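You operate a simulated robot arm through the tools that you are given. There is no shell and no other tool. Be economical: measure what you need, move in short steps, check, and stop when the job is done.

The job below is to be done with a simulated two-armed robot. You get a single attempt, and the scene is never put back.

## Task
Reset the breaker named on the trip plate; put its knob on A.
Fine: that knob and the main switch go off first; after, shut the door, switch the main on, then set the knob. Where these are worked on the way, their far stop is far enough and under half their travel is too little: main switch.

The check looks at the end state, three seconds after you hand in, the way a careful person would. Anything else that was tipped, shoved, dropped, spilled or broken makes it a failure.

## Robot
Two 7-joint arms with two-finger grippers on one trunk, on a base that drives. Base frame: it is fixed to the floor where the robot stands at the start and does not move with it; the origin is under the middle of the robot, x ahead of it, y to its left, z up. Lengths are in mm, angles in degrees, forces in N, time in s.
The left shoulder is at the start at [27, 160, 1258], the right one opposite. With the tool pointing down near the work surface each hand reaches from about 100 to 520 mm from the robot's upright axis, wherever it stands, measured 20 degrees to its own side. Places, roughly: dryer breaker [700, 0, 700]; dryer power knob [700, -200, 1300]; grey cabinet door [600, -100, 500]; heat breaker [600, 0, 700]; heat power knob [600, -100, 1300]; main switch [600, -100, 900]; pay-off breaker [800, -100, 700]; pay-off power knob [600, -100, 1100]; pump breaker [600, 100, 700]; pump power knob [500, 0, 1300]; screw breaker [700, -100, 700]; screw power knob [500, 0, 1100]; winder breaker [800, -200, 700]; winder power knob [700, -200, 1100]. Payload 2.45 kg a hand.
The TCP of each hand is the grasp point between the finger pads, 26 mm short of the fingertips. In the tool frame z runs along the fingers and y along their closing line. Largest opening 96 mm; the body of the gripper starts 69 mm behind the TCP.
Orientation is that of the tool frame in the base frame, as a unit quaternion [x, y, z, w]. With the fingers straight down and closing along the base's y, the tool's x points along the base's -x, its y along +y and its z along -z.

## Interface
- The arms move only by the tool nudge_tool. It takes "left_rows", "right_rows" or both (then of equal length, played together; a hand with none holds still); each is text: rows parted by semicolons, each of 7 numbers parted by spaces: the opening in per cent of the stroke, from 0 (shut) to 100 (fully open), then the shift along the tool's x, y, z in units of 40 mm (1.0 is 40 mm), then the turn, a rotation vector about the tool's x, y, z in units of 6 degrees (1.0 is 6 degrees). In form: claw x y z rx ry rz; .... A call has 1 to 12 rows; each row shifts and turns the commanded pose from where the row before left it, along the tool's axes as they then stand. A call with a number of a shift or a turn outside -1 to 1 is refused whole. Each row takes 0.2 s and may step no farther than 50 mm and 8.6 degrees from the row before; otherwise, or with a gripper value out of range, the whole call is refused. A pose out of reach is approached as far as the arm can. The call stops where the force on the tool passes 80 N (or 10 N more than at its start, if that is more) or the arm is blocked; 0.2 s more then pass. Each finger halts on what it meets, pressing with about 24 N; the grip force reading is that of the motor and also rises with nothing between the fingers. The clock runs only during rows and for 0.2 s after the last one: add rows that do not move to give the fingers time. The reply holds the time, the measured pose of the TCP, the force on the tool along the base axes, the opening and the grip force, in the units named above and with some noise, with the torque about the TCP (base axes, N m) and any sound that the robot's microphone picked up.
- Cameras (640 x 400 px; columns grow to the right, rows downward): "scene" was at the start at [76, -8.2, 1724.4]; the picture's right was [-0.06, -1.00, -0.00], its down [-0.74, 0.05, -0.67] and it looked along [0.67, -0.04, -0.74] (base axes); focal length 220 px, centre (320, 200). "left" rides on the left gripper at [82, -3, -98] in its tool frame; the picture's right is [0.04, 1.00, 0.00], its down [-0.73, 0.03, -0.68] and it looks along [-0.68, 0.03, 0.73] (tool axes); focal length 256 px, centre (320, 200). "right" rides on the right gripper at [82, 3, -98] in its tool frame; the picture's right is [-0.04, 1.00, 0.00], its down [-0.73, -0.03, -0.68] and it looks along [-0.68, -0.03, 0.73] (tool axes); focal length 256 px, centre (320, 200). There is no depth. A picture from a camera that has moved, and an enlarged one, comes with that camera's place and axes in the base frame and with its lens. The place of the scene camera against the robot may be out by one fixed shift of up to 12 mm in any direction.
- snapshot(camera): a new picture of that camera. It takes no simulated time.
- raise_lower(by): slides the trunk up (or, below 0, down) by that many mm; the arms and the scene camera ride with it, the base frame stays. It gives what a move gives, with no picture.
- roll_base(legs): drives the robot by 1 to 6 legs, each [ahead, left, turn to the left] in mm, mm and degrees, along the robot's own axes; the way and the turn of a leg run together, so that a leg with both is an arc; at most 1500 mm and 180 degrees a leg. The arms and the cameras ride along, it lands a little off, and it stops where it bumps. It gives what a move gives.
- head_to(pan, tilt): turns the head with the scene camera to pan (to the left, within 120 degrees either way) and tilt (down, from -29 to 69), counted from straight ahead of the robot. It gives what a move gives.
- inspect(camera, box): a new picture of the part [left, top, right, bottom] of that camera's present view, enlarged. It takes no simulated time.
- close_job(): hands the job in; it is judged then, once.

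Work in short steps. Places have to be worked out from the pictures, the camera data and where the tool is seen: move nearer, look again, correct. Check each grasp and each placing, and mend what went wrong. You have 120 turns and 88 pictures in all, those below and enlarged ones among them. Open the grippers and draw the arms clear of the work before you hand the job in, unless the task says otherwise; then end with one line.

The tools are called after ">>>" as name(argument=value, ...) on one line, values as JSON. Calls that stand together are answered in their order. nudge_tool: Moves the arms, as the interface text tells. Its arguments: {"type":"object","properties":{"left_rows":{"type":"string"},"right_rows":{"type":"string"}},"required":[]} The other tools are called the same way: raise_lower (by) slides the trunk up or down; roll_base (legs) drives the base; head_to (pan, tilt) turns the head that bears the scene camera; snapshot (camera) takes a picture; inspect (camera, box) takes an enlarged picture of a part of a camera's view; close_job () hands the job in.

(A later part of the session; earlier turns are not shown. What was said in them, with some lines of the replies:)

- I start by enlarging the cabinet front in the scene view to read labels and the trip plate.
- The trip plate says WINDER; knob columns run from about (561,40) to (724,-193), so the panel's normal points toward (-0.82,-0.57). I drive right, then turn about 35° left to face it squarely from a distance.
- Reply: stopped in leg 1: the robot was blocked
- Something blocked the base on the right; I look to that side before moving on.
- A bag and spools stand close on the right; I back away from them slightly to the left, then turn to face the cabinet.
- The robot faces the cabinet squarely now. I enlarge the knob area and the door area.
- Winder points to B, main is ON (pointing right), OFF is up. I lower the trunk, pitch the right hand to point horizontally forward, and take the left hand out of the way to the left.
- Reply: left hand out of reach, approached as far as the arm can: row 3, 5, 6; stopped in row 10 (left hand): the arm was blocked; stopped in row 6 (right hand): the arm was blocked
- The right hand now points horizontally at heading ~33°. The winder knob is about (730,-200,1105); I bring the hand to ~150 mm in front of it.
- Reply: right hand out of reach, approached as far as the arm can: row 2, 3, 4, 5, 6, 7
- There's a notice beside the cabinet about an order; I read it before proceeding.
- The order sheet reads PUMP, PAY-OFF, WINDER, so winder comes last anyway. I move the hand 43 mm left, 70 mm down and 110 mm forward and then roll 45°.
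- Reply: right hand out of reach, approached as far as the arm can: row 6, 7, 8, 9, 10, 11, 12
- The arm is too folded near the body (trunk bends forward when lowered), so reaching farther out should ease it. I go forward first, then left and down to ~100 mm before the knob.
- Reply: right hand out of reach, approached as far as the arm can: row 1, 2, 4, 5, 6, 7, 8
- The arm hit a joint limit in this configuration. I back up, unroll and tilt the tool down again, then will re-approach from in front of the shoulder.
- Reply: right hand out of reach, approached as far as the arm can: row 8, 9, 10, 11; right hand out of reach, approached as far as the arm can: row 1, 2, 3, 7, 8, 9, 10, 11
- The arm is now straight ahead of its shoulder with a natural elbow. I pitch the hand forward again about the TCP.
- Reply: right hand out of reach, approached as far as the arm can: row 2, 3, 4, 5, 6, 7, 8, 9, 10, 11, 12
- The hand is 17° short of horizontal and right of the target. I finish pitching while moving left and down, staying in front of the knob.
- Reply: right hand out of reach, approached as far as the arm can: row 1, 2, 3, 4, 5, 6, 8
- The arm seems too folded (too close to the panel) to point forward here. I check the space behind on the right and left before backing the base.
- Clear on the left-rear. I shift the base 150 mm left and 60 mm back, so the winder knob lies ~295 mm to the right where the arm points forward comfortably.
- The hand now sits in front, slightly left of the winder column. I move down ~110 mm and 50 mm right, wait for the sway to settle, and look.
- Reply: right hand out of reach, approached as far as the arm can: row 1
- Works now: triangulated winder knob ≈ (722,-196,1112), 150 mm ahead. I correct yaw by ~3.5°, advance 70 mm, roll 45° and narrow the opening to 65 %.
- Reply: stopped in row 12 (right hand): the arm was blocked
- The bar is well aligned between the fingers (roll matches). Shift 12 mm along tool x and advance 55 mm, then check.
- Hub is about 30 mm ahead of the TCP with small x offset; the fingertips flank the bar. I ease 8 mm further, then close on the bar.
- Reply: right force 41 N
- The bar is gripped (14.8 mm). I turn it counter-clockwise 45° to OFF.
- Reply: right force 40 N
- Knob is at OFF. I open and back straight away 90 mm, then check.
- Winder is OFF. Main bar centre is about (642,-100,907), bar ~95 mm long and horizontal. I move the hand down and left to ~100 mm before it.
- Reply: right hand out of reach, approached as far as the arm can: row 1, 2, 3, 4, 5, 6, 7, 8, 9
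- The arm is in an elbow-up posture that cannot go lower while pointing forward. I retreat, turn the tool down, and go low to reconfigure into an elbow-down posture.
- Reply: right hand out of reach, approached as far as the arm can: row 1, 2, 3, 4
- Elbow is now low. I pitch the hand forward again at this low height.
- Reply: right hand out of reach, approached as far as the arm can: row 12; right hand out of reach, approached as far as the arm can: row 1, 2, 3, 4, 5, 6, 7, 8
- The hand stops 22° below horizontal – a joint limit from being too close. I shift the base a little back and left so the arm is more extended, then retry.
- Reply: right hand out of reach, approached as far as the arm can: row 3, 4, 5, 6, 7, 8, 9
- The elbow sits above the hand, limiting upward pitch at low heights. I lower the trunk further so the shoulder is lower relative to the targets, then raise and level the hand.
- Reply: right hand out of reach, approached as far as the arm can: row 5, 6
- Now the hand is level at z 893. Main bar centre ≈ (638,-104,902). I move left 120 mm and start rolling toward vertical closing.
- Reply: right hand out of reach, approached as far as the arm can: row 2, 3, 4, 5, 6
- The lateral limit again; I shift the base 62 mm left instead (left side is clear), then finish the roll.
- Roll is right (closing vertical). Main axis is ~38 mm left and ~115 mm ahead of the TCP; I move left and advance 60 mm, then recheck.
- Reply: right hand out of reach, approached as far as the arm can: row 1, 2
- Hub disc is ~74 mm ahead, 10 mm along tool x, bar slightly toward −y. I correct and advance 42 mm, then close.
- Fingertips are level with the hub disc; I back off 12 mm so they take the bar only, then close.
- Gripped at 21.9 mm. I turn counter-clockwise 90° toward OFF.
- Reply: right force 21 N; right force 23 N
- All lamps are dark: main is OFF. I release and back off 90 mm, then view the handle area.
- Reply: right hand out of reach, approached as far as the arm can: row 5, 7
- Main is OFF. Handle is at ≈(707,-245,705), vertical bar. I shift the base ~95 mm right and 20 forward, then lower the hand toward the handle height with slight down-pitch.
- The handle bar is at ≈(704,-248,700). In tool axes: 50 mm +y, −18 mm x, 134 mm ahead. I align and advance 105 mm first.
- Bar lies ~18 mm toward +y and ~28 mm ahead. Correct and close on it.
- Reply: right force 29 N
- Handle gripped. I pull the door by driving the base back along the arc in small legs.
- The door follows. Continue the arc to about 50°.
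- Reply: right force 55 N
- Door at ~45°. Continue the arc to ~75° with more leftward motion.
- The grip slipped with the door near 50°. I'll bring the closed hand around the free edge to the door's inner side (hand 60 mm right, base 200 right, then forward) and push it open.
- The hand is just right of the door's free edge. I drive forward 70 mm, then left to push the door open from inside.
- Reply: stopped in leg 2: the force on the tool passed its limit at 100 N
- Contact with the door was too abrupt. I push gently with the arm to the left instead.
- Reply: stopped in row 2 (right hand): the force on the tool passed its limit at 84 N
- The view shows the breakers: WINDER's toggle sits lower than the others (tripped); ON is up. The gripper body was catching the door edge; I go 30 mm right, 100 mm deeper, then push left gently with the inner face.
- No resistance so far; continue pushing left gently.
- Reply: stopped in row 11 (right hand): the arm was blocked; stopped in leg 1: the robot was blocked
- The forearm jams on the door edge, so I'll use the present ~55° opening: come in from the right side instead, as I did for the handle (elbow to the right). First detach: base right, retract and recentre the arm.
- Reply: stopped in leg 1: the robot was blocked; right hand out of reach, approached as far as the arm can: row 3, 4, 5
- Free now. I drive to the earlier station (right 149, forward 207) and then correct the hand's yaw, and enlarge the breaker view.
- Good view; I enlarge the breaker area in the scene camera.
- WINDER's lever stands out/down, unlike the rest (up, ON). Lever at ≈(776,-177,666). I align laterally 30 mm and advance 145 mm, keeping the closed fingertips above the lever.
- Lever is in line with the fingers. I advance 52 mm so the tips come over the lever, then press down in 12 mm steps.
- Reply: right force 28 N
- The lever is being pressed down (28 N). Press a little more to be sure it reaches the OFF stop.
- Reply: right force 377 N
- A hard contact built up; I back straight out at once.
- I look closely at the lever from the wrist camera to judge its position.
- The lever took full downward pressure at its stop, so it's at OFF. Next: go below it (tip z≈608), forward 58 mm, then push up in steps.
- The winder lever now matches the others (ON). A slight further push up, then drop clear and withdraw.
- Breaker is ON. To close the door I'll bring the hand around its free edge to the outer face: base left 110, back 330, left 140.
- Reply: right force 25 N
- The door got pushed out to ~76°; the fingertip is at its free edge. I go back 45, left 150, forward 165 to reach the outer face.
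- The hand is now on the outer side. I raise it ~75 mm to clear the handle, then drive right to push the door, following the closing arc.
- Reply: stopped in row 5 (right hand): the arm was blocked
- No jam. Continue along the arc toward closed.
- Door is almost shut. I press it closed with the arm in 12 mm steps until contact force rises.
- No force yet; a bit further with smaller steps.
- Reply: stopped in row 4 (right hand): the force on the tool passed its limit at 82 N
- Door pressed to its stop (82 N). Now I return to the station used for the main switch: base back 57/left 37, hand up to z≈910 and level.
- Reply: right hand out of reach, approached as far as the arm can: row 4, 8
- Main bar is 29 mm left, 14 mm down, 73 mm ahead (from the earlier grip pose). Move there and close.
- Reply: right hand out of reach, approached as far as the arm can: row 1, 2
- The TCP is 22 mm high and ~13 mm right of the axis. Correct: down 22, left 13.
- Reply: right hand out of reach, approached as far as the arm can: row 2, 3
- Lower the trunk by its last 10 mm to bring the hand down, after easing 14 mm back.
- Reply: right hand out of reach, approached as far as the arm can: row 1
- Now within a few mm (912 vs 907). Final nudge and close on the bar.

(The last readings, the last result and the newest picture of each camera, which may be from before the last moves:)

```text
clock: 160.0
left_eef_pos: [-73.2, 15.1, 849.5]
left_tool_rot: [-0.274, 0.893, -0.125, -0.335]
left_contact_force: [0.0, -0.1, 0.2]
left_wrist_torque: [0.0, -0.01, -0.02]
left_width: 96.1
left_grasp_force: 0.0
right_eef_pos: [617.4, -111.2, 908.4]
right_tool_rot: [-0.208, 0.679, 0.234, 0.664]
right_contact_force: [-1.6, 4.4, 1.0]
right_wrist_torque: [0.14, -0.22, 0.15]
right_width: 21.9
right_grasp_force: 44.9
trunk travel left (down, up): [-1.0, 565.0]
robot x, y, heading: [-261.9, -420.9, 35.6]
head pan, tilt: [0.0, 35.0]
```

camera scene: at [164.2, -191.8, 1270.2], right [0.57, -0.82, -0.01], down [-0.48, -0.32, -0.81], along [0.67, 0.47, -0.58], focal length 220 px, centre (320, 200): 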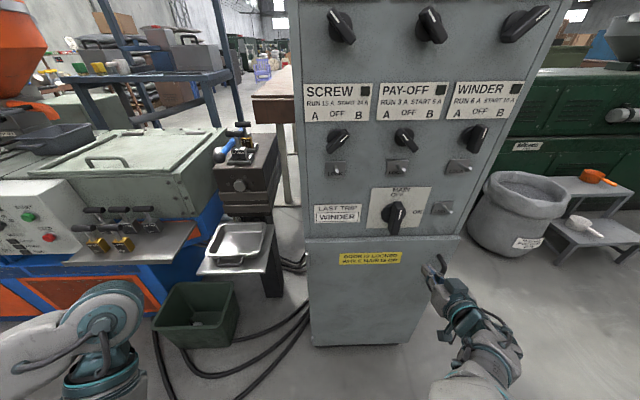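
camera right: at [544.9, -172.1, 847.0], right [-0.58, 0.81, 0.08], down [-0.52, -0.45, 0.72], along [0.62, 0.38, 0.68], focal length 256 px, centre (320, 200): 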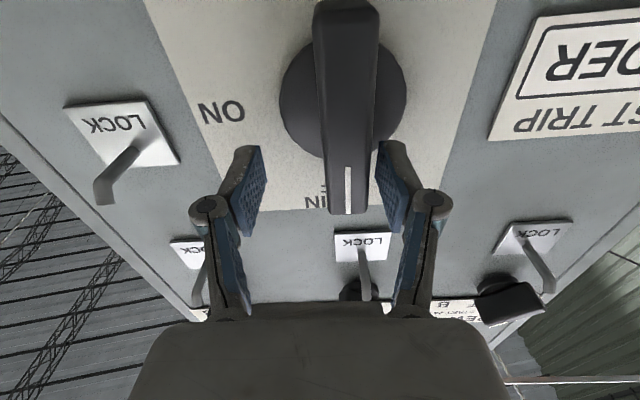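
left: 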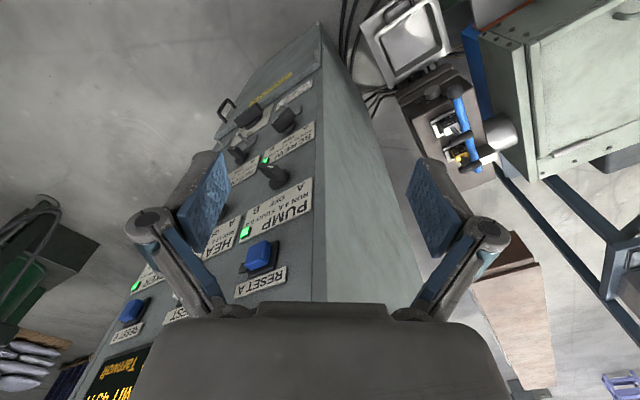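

Gripped. Turn clockwise 90° to ON.

>>> nudge_tool(right_rows="0 0 0 0 0 0 1;0 0 0 0 0 0 1;0 0 0 0 0 0 1;0 0 0 0 0 0 1;0 0 0 0 0 0 1;0 0 0 0 0 0 1;0 0 0 0 0 0 1;0 0 0 0 0 0 1;0 0 0 0 0 0 1;0 0 0 0 0 0 1;0 0 0 0 0 0 1;0 0 0 0 0 0 1")

>>> nudge_tool(right_rows="0 0 0 0 0 0 1;0 0 0 0 0 0 1;0 0 0 0 0 0 1;0 0 0 0 0 0 0;0 0 0 0 0 0 0")

>>> snapshot(camera="scene")

```text
clock: 162.6
left_eef_pos: [-72.1, 13.0, 849.2]
left_tool_rot: [-0.275, 0.893, -0.124, -0.334]
left_contact_force: [0.0, 0.7, -0.4]
left_wrist_torque: [0.0, -0.01, -0.02]
left_width: 96.2
left_grasp_force: 0.1
right_eef_pos: [619.1, -112.9, 905.6]
right_tool_rot: [0.233, 0.671, 0.58, 0.398]
right_contact_force: [-4.6, -9.0, -10.4]
right_wrist_torque: [-0.18, 0.42, 0.76]
right_width: 21.7
right_grasp_force: 44.5
trunk travel left (down, up): [-1.0, 565.0]
robot x, y, heading: [-259.3, -422.9, 35.5]
head pan, tilt: [0.0, 35.0]
```

```text
clock: 163.8
left_eef_pos: [-71.4, 13.6, 849.1]
left_tool_rot: [-0.274, 0.893, -0.124, -0.335]
left_contact_force: [-0.8, 0.3, 0.1]
left_wrist_torque: [0.01, 0.01, -0.03]
left_width: 96.0
left_grasp_force: 0.0
right_eef_pos: [621.0, -114.1, 906.0]
right_tool_rot: [0.335, 0.628, 0.634, 0.303]
right_contact_force: [-11.9, -12.3, -23.1]
right_wrist_torque: [-1.48, -0.43, -0.42]
right_width: 22.3
right_grasp_force: 45.0
trunk travel left (down, up): [-1.0, 565.0]
robot x, y, heading: [-261.0, -422.1, 35.3]
head pan, tilt: [0.0, 35.0]
```

```text
5 pictures are left
camera scene: at [100.1, -173.8, 1253.8], right [0.58, -0.82, 0.0], down [-0.47, -0.34, -0.81], along [0.66, 0.47, -0.58], focal length 220 px, centre (320, 200)
```

scene: 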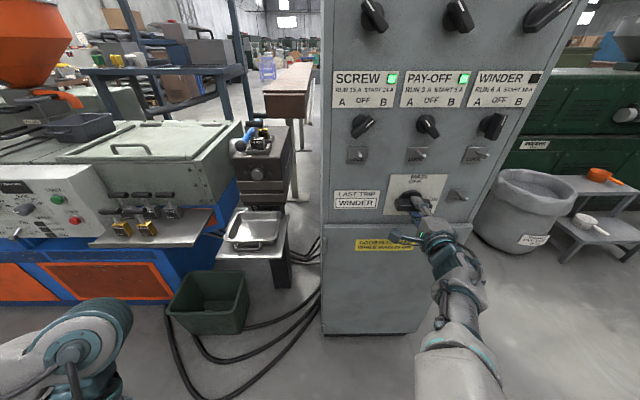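

Main is ON: SCREW and PAY-OFF lamps are green again, WINDER is no longer red. I release, back off, unroll, and raise the trunk to the height used for the winder knob.

>>> nudge_tool(right_rows="40 0 0 0 0 0 0;65 0 0 0 0 0 0;65 0 0 0 0 0 0;65 0 0 -0.6 0 0 0;65 0 0 -0.6 0 0 0;65 0 0 -0.7 0 0 0;65 0 0 -0.7 0 0 0;65 0 0 0 0 0 -1;65 0 0 0 0 0 -1;65 0 0 0 0 0 -1;65 0 0 0 0 0 -1;65 0 0 0 0 0 -1")

>>> nudge_tool(right_rows="65 0 0 0 0 0 -1;65 0 0 0 0 0 -1;65 0 0 0 0 0 -1;65 0 0 0 0 0 -1;65 0 0 0 0 0 -1;65 0 0 0 0 0 -1;65 0 0 0 0 0 -1;65 0 0 0 0 0 -1;65 0 0 0 0 0 -1;65 0 0 0 0 0 -1;65 0 0 0 0 0 -0.5;65 0 0 0 0 0 0")

>>> raise_lower(by=175)

>>> nudge_tool(right_rows="65 0 0 -0.3 0 0 0;65 0 0 -0.3 0 0 0;65 0 0 0 0 0 0;65 0 0 0 0 0 0")

```text
clock: 166.4
left_eef_pos: [-74.1, 13.7, 850.2]
left_tool_rot: [-0.274, 0.893, -0.126, -0.335]
left_contact_force: [0.1, 0.5, -1.2]
left_wrist_torque: [0.0, 0.0, 0.02]
left_width: 95.9
left_grasp_force: 0.1
right_eef_pos: [567.4, -180.5, 903.6]
right_tool_rot: [0.159, 0.69, 0.536, 0.46]
right_contact_force: [-0.9, -0.5, 0.5]
right_wrist_torque: [-0.01, 0.03, -0.06]
right_width: 62.2
right_grasp_force: 0.1
right hand out of reach, approached as far as the arm can: row 4, 5, 6, 7
trunk travel left (down, up): [-1.0, 565.0]
robot x, y, heading: [-260.0, -420.1, 35.4]
head pan, tilt: [0.0, 35.0]
```

```text
clock: 169.0
left_eef_pos: [-72.5, 15.1, 848.7]
left_tool_rot: [-0.274, 0.893, -0.125, -0.334]
left_contact_force: [-0.1, -0.1, -0.4]
left_wrist_torque: [0.03, 0.0, 0.0]
left_width: 96.1
left_grasp_force: 0.0
right_eef_pos: [569.3, -181.6, 904.0]
right_tool_rot: [-0.225, 0.672, 0.216, 0.672]
right_contact_force: [-0.4, -0.2, -0.2]
right_wrist_torque: [0.0, 0.0, 0.0]
right_width: 62.1
right_grasp_force: 0.1
trunk travel left (down, up): [-1.0, 565.0]
robot x, y, heading: [-257.4, -422.6, 35.4]
head pan, tilt: [0.0, 35.0]
```

```text
clock: 170.9
left_eef_pos: [-72.0, 14.9, 1024.5]
left_tool_rot: [-0.273, 0.893, -0.124, -0.336]
left_contact_force: [0.3, 0.2, 0.0]
left_wrist_torque: [-0.03, 0.01, 0.04]
left_width: 95.9
left_grasp_force: 0.1
right_eef_pos: [569.3, -181.5, 1077.2]
right_tool_rot: [-0.224, 0.674, 0.216, 0.67]
right_contact_force: [0.2, 0.0, 0.4]
right_wrist_torque: [0.02, -0.05, -0.01]
right_width: 62.5
right_grasp_force: 0.0
trunk travel left (down, up): [-176.0, 390.0]
robot x, y, heading: [-260.5, -420.8, 35.7]
head pan, tilt: [0.0, 35.0]
```

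```text
clock: 171.9
left_eef_pos: [-72.1, 14.2, 1024.6]
left_tool_rot: [-0.273, 0.893, -0.123, -0.334]
left_contact_force: [-0.7, 0.2, 0.0]
left_wrist_torque: [0.01, 0.04, -0.02]
left_width: 96.1
left_grasp_force: 0.0
right_eef_pos: [548.7, -196.1, 1079.4]
right_tool_rot: [-0.225, 0.674, 0.215, 0.67]
right_contact_force: [0.6, 0.5, -0.4]
right_wrist_torque: [0.01, 0.02, 0.0]
right_width: 62.4
right_grasp_force: 0.2
trunk travel left (down, up): [-176.0, 390.0]
robot x, y, heading: [-257.9, -420.1, 35.3]
head pan, tilt: [0.0, 35.0]
```

Hand is level at z 1079. Winder grip pose was (699,-213,1115). I drive 85 right / 20 forward, raise the hand, and check with the wrist camera.

>>> roll_base(legs=[[20, -88, 0]])

>>> nudge_tool(right_rows="65 -0.45 0 0 0 0 0;65 -0.45 0 0 0 0 0;65 0 0 0.3 0 0 0;65 0 0 0.3 0 0 0;65 0 0 0 0 0 0;65 0 0 0 0 0 0;65 0 0 0 0 0 0")

>>> snapshot(camera="right")

```text
clock: 173.0
left_eef_pos: [-28.8, -16.2, 1016.8]
left_tool_rot: [-0.27, 0.894, -0.139, -0.328]
left_contact_force: [0.2, 0.8, -0.5]
left_wrist_torque: [-0.06, -0.02, 0.12]
left_width: 96.1
left_grasp_force: 0.2
right_eef_pos: [587.3, -217.3, 1090.2]
right_tool_rot: [-0.24, 0.667, 0.21, 0.673]
right_contact_force: [-2.5, 3.8, 0.5]
right_wrist_torque: [-0.02, 0.05, -0.38]
right_width: 62.0
right_grasp_force: 0.0
trunk travel left (down, up): [-176.0, 390.0]
robot x, y, heading: [-194.1, -477.9, 35.5]
head pan, tilt: [0.0, 35.0]
```

```text
clock: 174.8
left_eef_pos: [-27.7, -32.1, 1027.0]
left_tool_rot: [-0.277, 0.894, -0.13, -0.329]
left_contact_force: [-0.3, -0.7, 0.3]
left_wrist_torque: [0.0, -0.01, 0.0]
left_width: 95.9
left_grasp_force: 0.1
right_eef_pos: [607.0, -218.0, 1128.9]
right_tool_rot: [-0.235, 0.665, 0.22, 0.674]
right_contact_force: [0.0, -0.4, -0.9]
right_wrist_torque: [-0.03, 0.03, -0.04]
right_width: 62.3
right_grasp_force: 0.0
trunk travel left (down, up): [-176.0, 390.0]
robot x, y, heading: [-202.4, -472.7, 35.7]
head pan, tilt: [0.0, 35.0]
stopped in row 7 (right hand): the arm was blocked; the commanded pose is now the measured one
```

```text
4 pictures are left
camera right: at [528.4, -276.5, 1046.8], right [-0.61, 0.79, 0.02], down [-0.53, -0.43, 0.73], along [0.59, 0.44, 0.68], focal length 256 px, centre (320, 200)
```

right: 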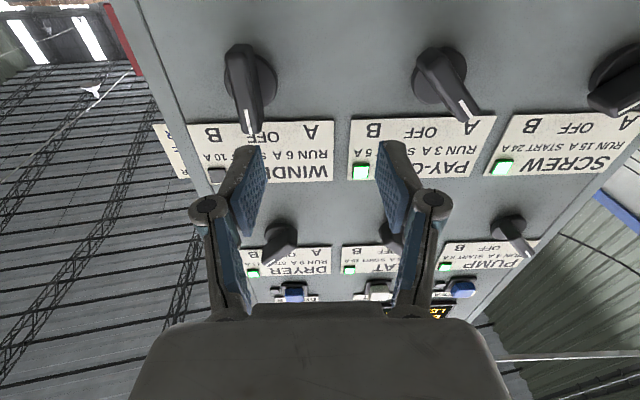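

Winder bar is 52 mm right, 16 mm down, 76 mm ahead. I align first, then advance, checking the pose.

>>> nudge_tool(right_rows="65 0.13 -0.45 0 0.4 0 0;65 0.13 -0.45 0 0 0 0;65 0.14 -0.4 0 0 0 0;65 0 0 0.4 0 0 0;65 0 0 0.4 0 0 0;65 0 0 0.4 0 0 0;65 0 0 0 0 0 0;65 0 0 0 0 0 0;65 0 0 0 0 0 0")

```text
clock: 176.8
left_eef_pos: [-15.9, -47.1, 1030.2]
left_tool_rot: [-0.278, 0.893, -0.121, -0.332]
left_contact_force: [0.5, -0.2, 0.7]
left_wrist_torque: [-0.01, 0.03, -0.02]
left_width: 96.1
left_grasp_force: 0.1
right_eef_pos: [691.1, -249.4, 1109.3]
right_tool_rot: [-0.215, 0.672, 0.212, 0.676]
right_contact_force: [0.1, -0.1, 0.4]
right_wrist_torque: [-0.04, 0.0, 0.02]
right_width: 62.4
right_grasp_force: 0.1
trunk travel left (down, up): [-176.0, 390.0]
robot x, y, heading: [-200.2, -476.8, 35.0]
head pan, tilt: [0.0, 35.0]
```

Overshot to the right by ~25 mm; correct left and look before the final advance.

>>> nudge_tool(right_rows="65 -0.1 0.3 0 0 0 0;65 0 0.3 0 0 0 0;65 0 0 0 0 0 0;65 0 0 0 0 0 0")

>>> snapshot(camera="right")

```text
clock: 177.8
left_eef_pos: [-20.4, -40.3, 1028.1]
left_tool_rot: [-0.277, 0.894, -0.125, -0.33]
left_contact_force: [0.6, -0.3, -0.8]
left_wrist_torque: [-0.01, 0.03, -0.03]
left_width: 95.9
left_grasp_force: 0.2
right_eef_pos: [671.3, -223.3, 1113.9]
right_tool_rot: [-0.218, 0.671, 0.21, 0.677]
right_contact_force: [0.5, 0.1, -0.4]
right_wrist_torque: [0.02, 0.0, 0.07]
right_width: 62.1
right_grasp_force: 0.0
trunk travel left (down, up): [-176.0, 390.0]
robot x, y, heading: [-197.7, -470.5, 35.4]
head pan, tilt: [0.0, 35.0]
```

```text
3 pictures are left
camera right: at [589.8, -276.9, 1031.5], right [-0.57, 0.82, 0.03], down [-0.55, -0.41, 0.73], along [0.61, 0.41, 0.68], focal length 256 px, centre (320, 200)
```

right: 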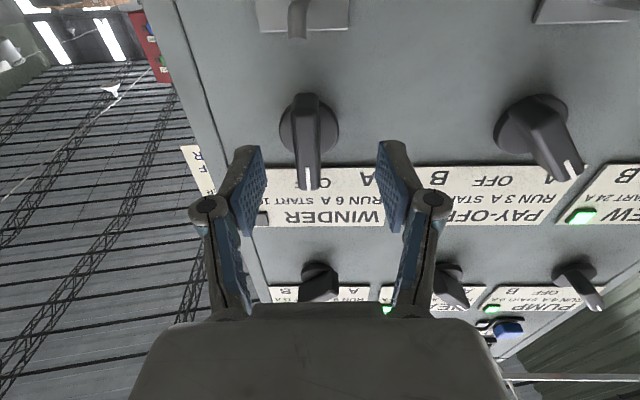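

Bar is centred within ~8 mm; advance 28 mm and close.

>>> nudge_tool(right_rows="65 0 -0.2 0.2 0 0 0;65 0 0 0.3 0 0 0;65 0 0 0.2 0 0 0;65 0 0 0 0 0 0;30 0 0 0 0 0 0;0 0 0 0 0 0 0;0 0 0 0 0 0 0;0 0 0 0 0 0 0")

```text
clock: 179.6
left_eef_pos: [-23.3, -37.2, 1026.9]
left_tool_rot: [-0.276, 0.894, -0.126, -0.331]
left_contact_force: [-0.5, 0.5, -0.2]
left_wrist_torque: [0.0, -0.03, 0.04]
left_width: 96.0
left_grasp_force: 0.0
right_eef_pos: [697.9, -212.3, 1116.1]
right_tool_rot: [-0.216, 0.671, 0.207, 0.678]
right_contact_force: [15.3, -5.5, 11.5]
right_wrist_torque: [0.07, -0.09, -0.44]
right_width: 14.8
right_grasp_force: 41.2
trunk travel left (down, up): [-176.0, 390.0]
robot x, y, heading: [-197.6, -470.8, 35.4]
head pan, tilt: [0.0, 35.0]
```

Gripped (14.8 mm). Turn counter-clockwise 45° to A.

>>> nudge_tool(right_rows="0 0 0 0 0 0 -1;0 0 0 0 0 0 -1;0 0 0 0 0 0 -1;0 0 0 0 0 0 -1;0 0 0 0 0 0 -1;0 0 0 0 0 0 -1;0 0 0 0 0 0 -1;0 0 0 0 0 0 -0.7;0 0 0 0 0 0 0;0 0 0 0 0 0 0")

>>> inspect(camera="scene", box=[290, 120, 450, 220])

```text
clock: 181.8
left_eef_pos: [-21.7, -38.7, 1029.2]
left_tool_rot: [-0.277, 0.894, -0.125, -0.329]
left_contact_force: [-0.2, -0.1, 0.3]
left_wrist_torque: [-0.03, -0.03, 0.02]
left_width: 96.1
left_grasp_force: 0.1
right_eef_pos: [698.3, -212.9, 1114.9]
right_tool_rot: [-0.463, 0.531, -0.074, 0.706]
right_contact_force: [17.9, -0.1, 19.3]
right_wrist_torque: [1.26, 0.1, 0.0]
right_width: 15.3
right_grasp_force: 41.5
trunk travel left (down, up): [-176.0, 390.0]
robot x, y, heading: [-196.7, -471.3, 35.7]
head pan, tilt: [0.0, 35.0]
```

```text
4.00 times, centred on (370, 170) of scene
camera zoom: at [-15.7, -349.5, 1485.8], right [0.58, -0.81, 0.0], down [-0.47, -0.33, -0.82], along [0.66, 0.47, -0.58], focal length 879 px, centre (120, 320)
```

zoom: 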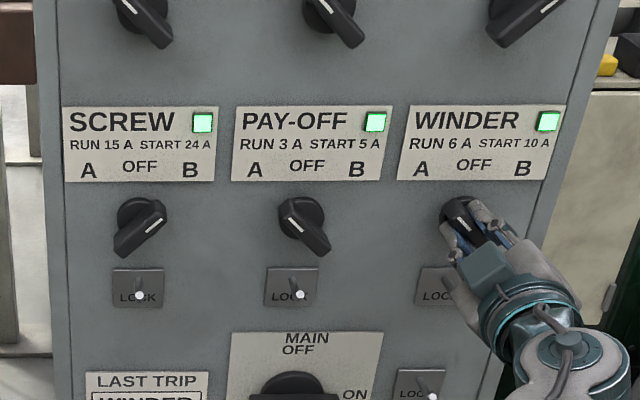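

WINDER is green with the knob on A. Release gently and back off, then final check.

>>> nudge_tool(right_rows="30 0 0 0 0 0 0;50 0 0 0 0 0 0;50 0 0 0 0 0 0;50 0 0 -0.5 0 0 0;50 0 0 -0.6 0 0 0;50 0 0 -0.6 0 0 0;50 0 0 -0.6 0 0 0;50 0 0 0 0 0 0;50 0 0 0 0 0 0")

>>> roll_base(legs=[[-120, 60, 0]])

>>> nudge_tool(right_rows="100 0 0 0 0 0 0;100 0 0 0 0 0 0;100 0 0 0 0 0 0")

>>> snapshot(camera="scene")

```text
clock: 183.8
left_eef_pos: [-23.0, -37.6, 1028.2]
left_tool_rot: [-0.277, 0.894, -0.126, -0.33]
left_contact_force: [0.4, -0.1, 0.4]
left_wrist_torque: [-0.03, -0.02, -0.01]
left_width: 96.2
left_grasp_force: 0.0
right_eef_pos: [620.9, -262.6, 1113.8]
right_tool_rot: [-0.463, 0.532, -0.074, 0.705]
right_contact_force: [0.3, 0.2, 0.2]
right_wrist_torque: [0.01, 0.01, -0.01]
right_width: 47.8
right_grasp_force: 0.0
right hand out of reach, approached as far as the arm can: row 5
trunk travel left (down, up): [-176.0, 390.0]
robot x, y, heading: [-198.9, -470.9, 35.6]
head pan, tilt: [0.0, 35.0]
```

```text
clock: 185.1
left_eef_pos: [-143.4, -70.4, 1030.4]
left_tool_rot: [-0.277, 0.893, -0.12, -0.333]
left_contact_force: [0.8, -1.4, 0.0]
left_wrist_torque: [0.1, 0.0, -0.06]
left_width: 95.9
left_grasp_force: 0.3
right_eef_pos: [499.3, -299.2, 1108.9]
right_tool_rot: [-0.46, 0.535, -0.072, 0.705]
right_contact_force: [0.5, -0.7, -1.0]
right_wrist_torque: [0.0, 0.01, 0.08]
right_width: 47.8
right_grasp_force: 0.1
trunk travel left (down, up): [-176.0, 390.0]
robot x, y, heading: [-323.9, -494.1, 35.3]
head pan, tilt: [0.0, 35.0]
```

```text
clock: 185.9
left_eef_pos: [-148.4, -74.1, 1032.2]
left_tool_rot: [-0.278, 0.895, -0.12, -0.328]
left_contact_force: [0.6, -0.7, 0.9]
left_wrist_torque: [0.02, 0.0, -0.09]
left_width: 96.1
left_grasp_force: 0.0
right_eef_pos: [494.1, -299.9, 1116.1]
right_tool_rot: [-0.46, 0.533, -0.072, 0.707]
right_contact_force: [0.9, -0.9, 0.3]
right_wrist_torque: [0.01, -0.03, 0.09]
right_width: 95.7
right_grasp_force: 0.1
trunk travel left (down, up): [-176.0, 390.0]
robot x, y, heading: [-327.1, -494.9, 35.3]
head pan, tilt: [0.0, 35.0]
```

```text
1 pictures are left
camera scene: at [-136.2, -384.6, 1485.6], right [0.58, -0.82, -0.01], down [-0.48, -0.33, -0.82], along [0.66, 0.48, -0.58], focal length 220 px, centre (320, 200)
```

scene: 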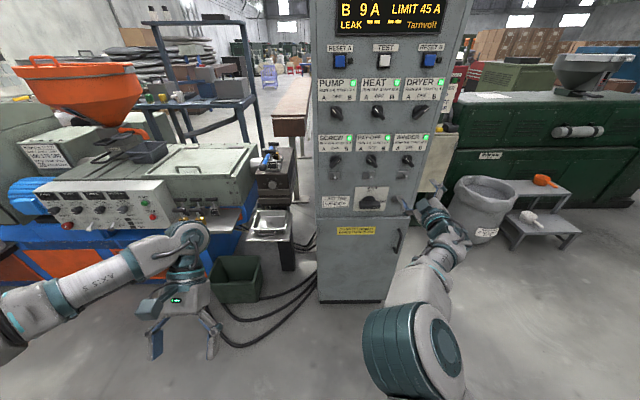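

Door shut, lamps green. I use the last picture to verify the panel and display in detail.

>>> inspect(camera="scene", box=[300, 70, 460, 240])

```text
2.35 times, centred on (380, 155) of scene
camera zoom: at [-136.2, -384.6, 1485.6], right [0.58, -0.82, -0.01], down [-0.48, -0.33, -0.82], along [0.66, 0.48, -0.58], focal length 517 px, centre (179, 306)
```

zoom: 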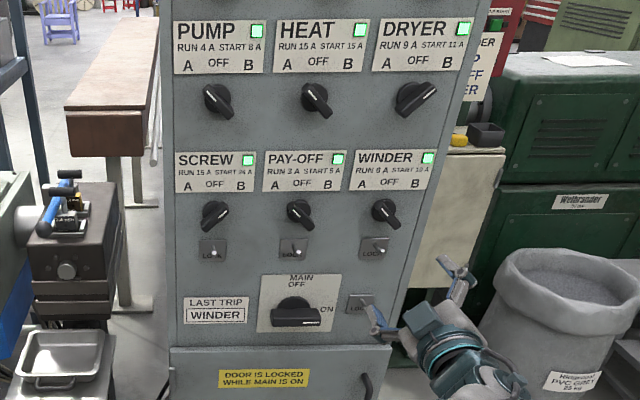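

All six lamps are green, WINDER points to A, main is ON, the door is shut and the hands are clear and open; I hand the job in.

>>> close_job()

```text
The job is handed in.
```

The WINDER breaker is reset. Its knob is on A with a green lamp, the main is ON and the door is shut. The B line read 9 A at the end against 24 A at the start, which matches the dryer alone. SCREW is still on B with its lamp green but may not be running; I left it alone. Early on the base also stopped against something on its right, probably the white bag. I did not see that it had moved.
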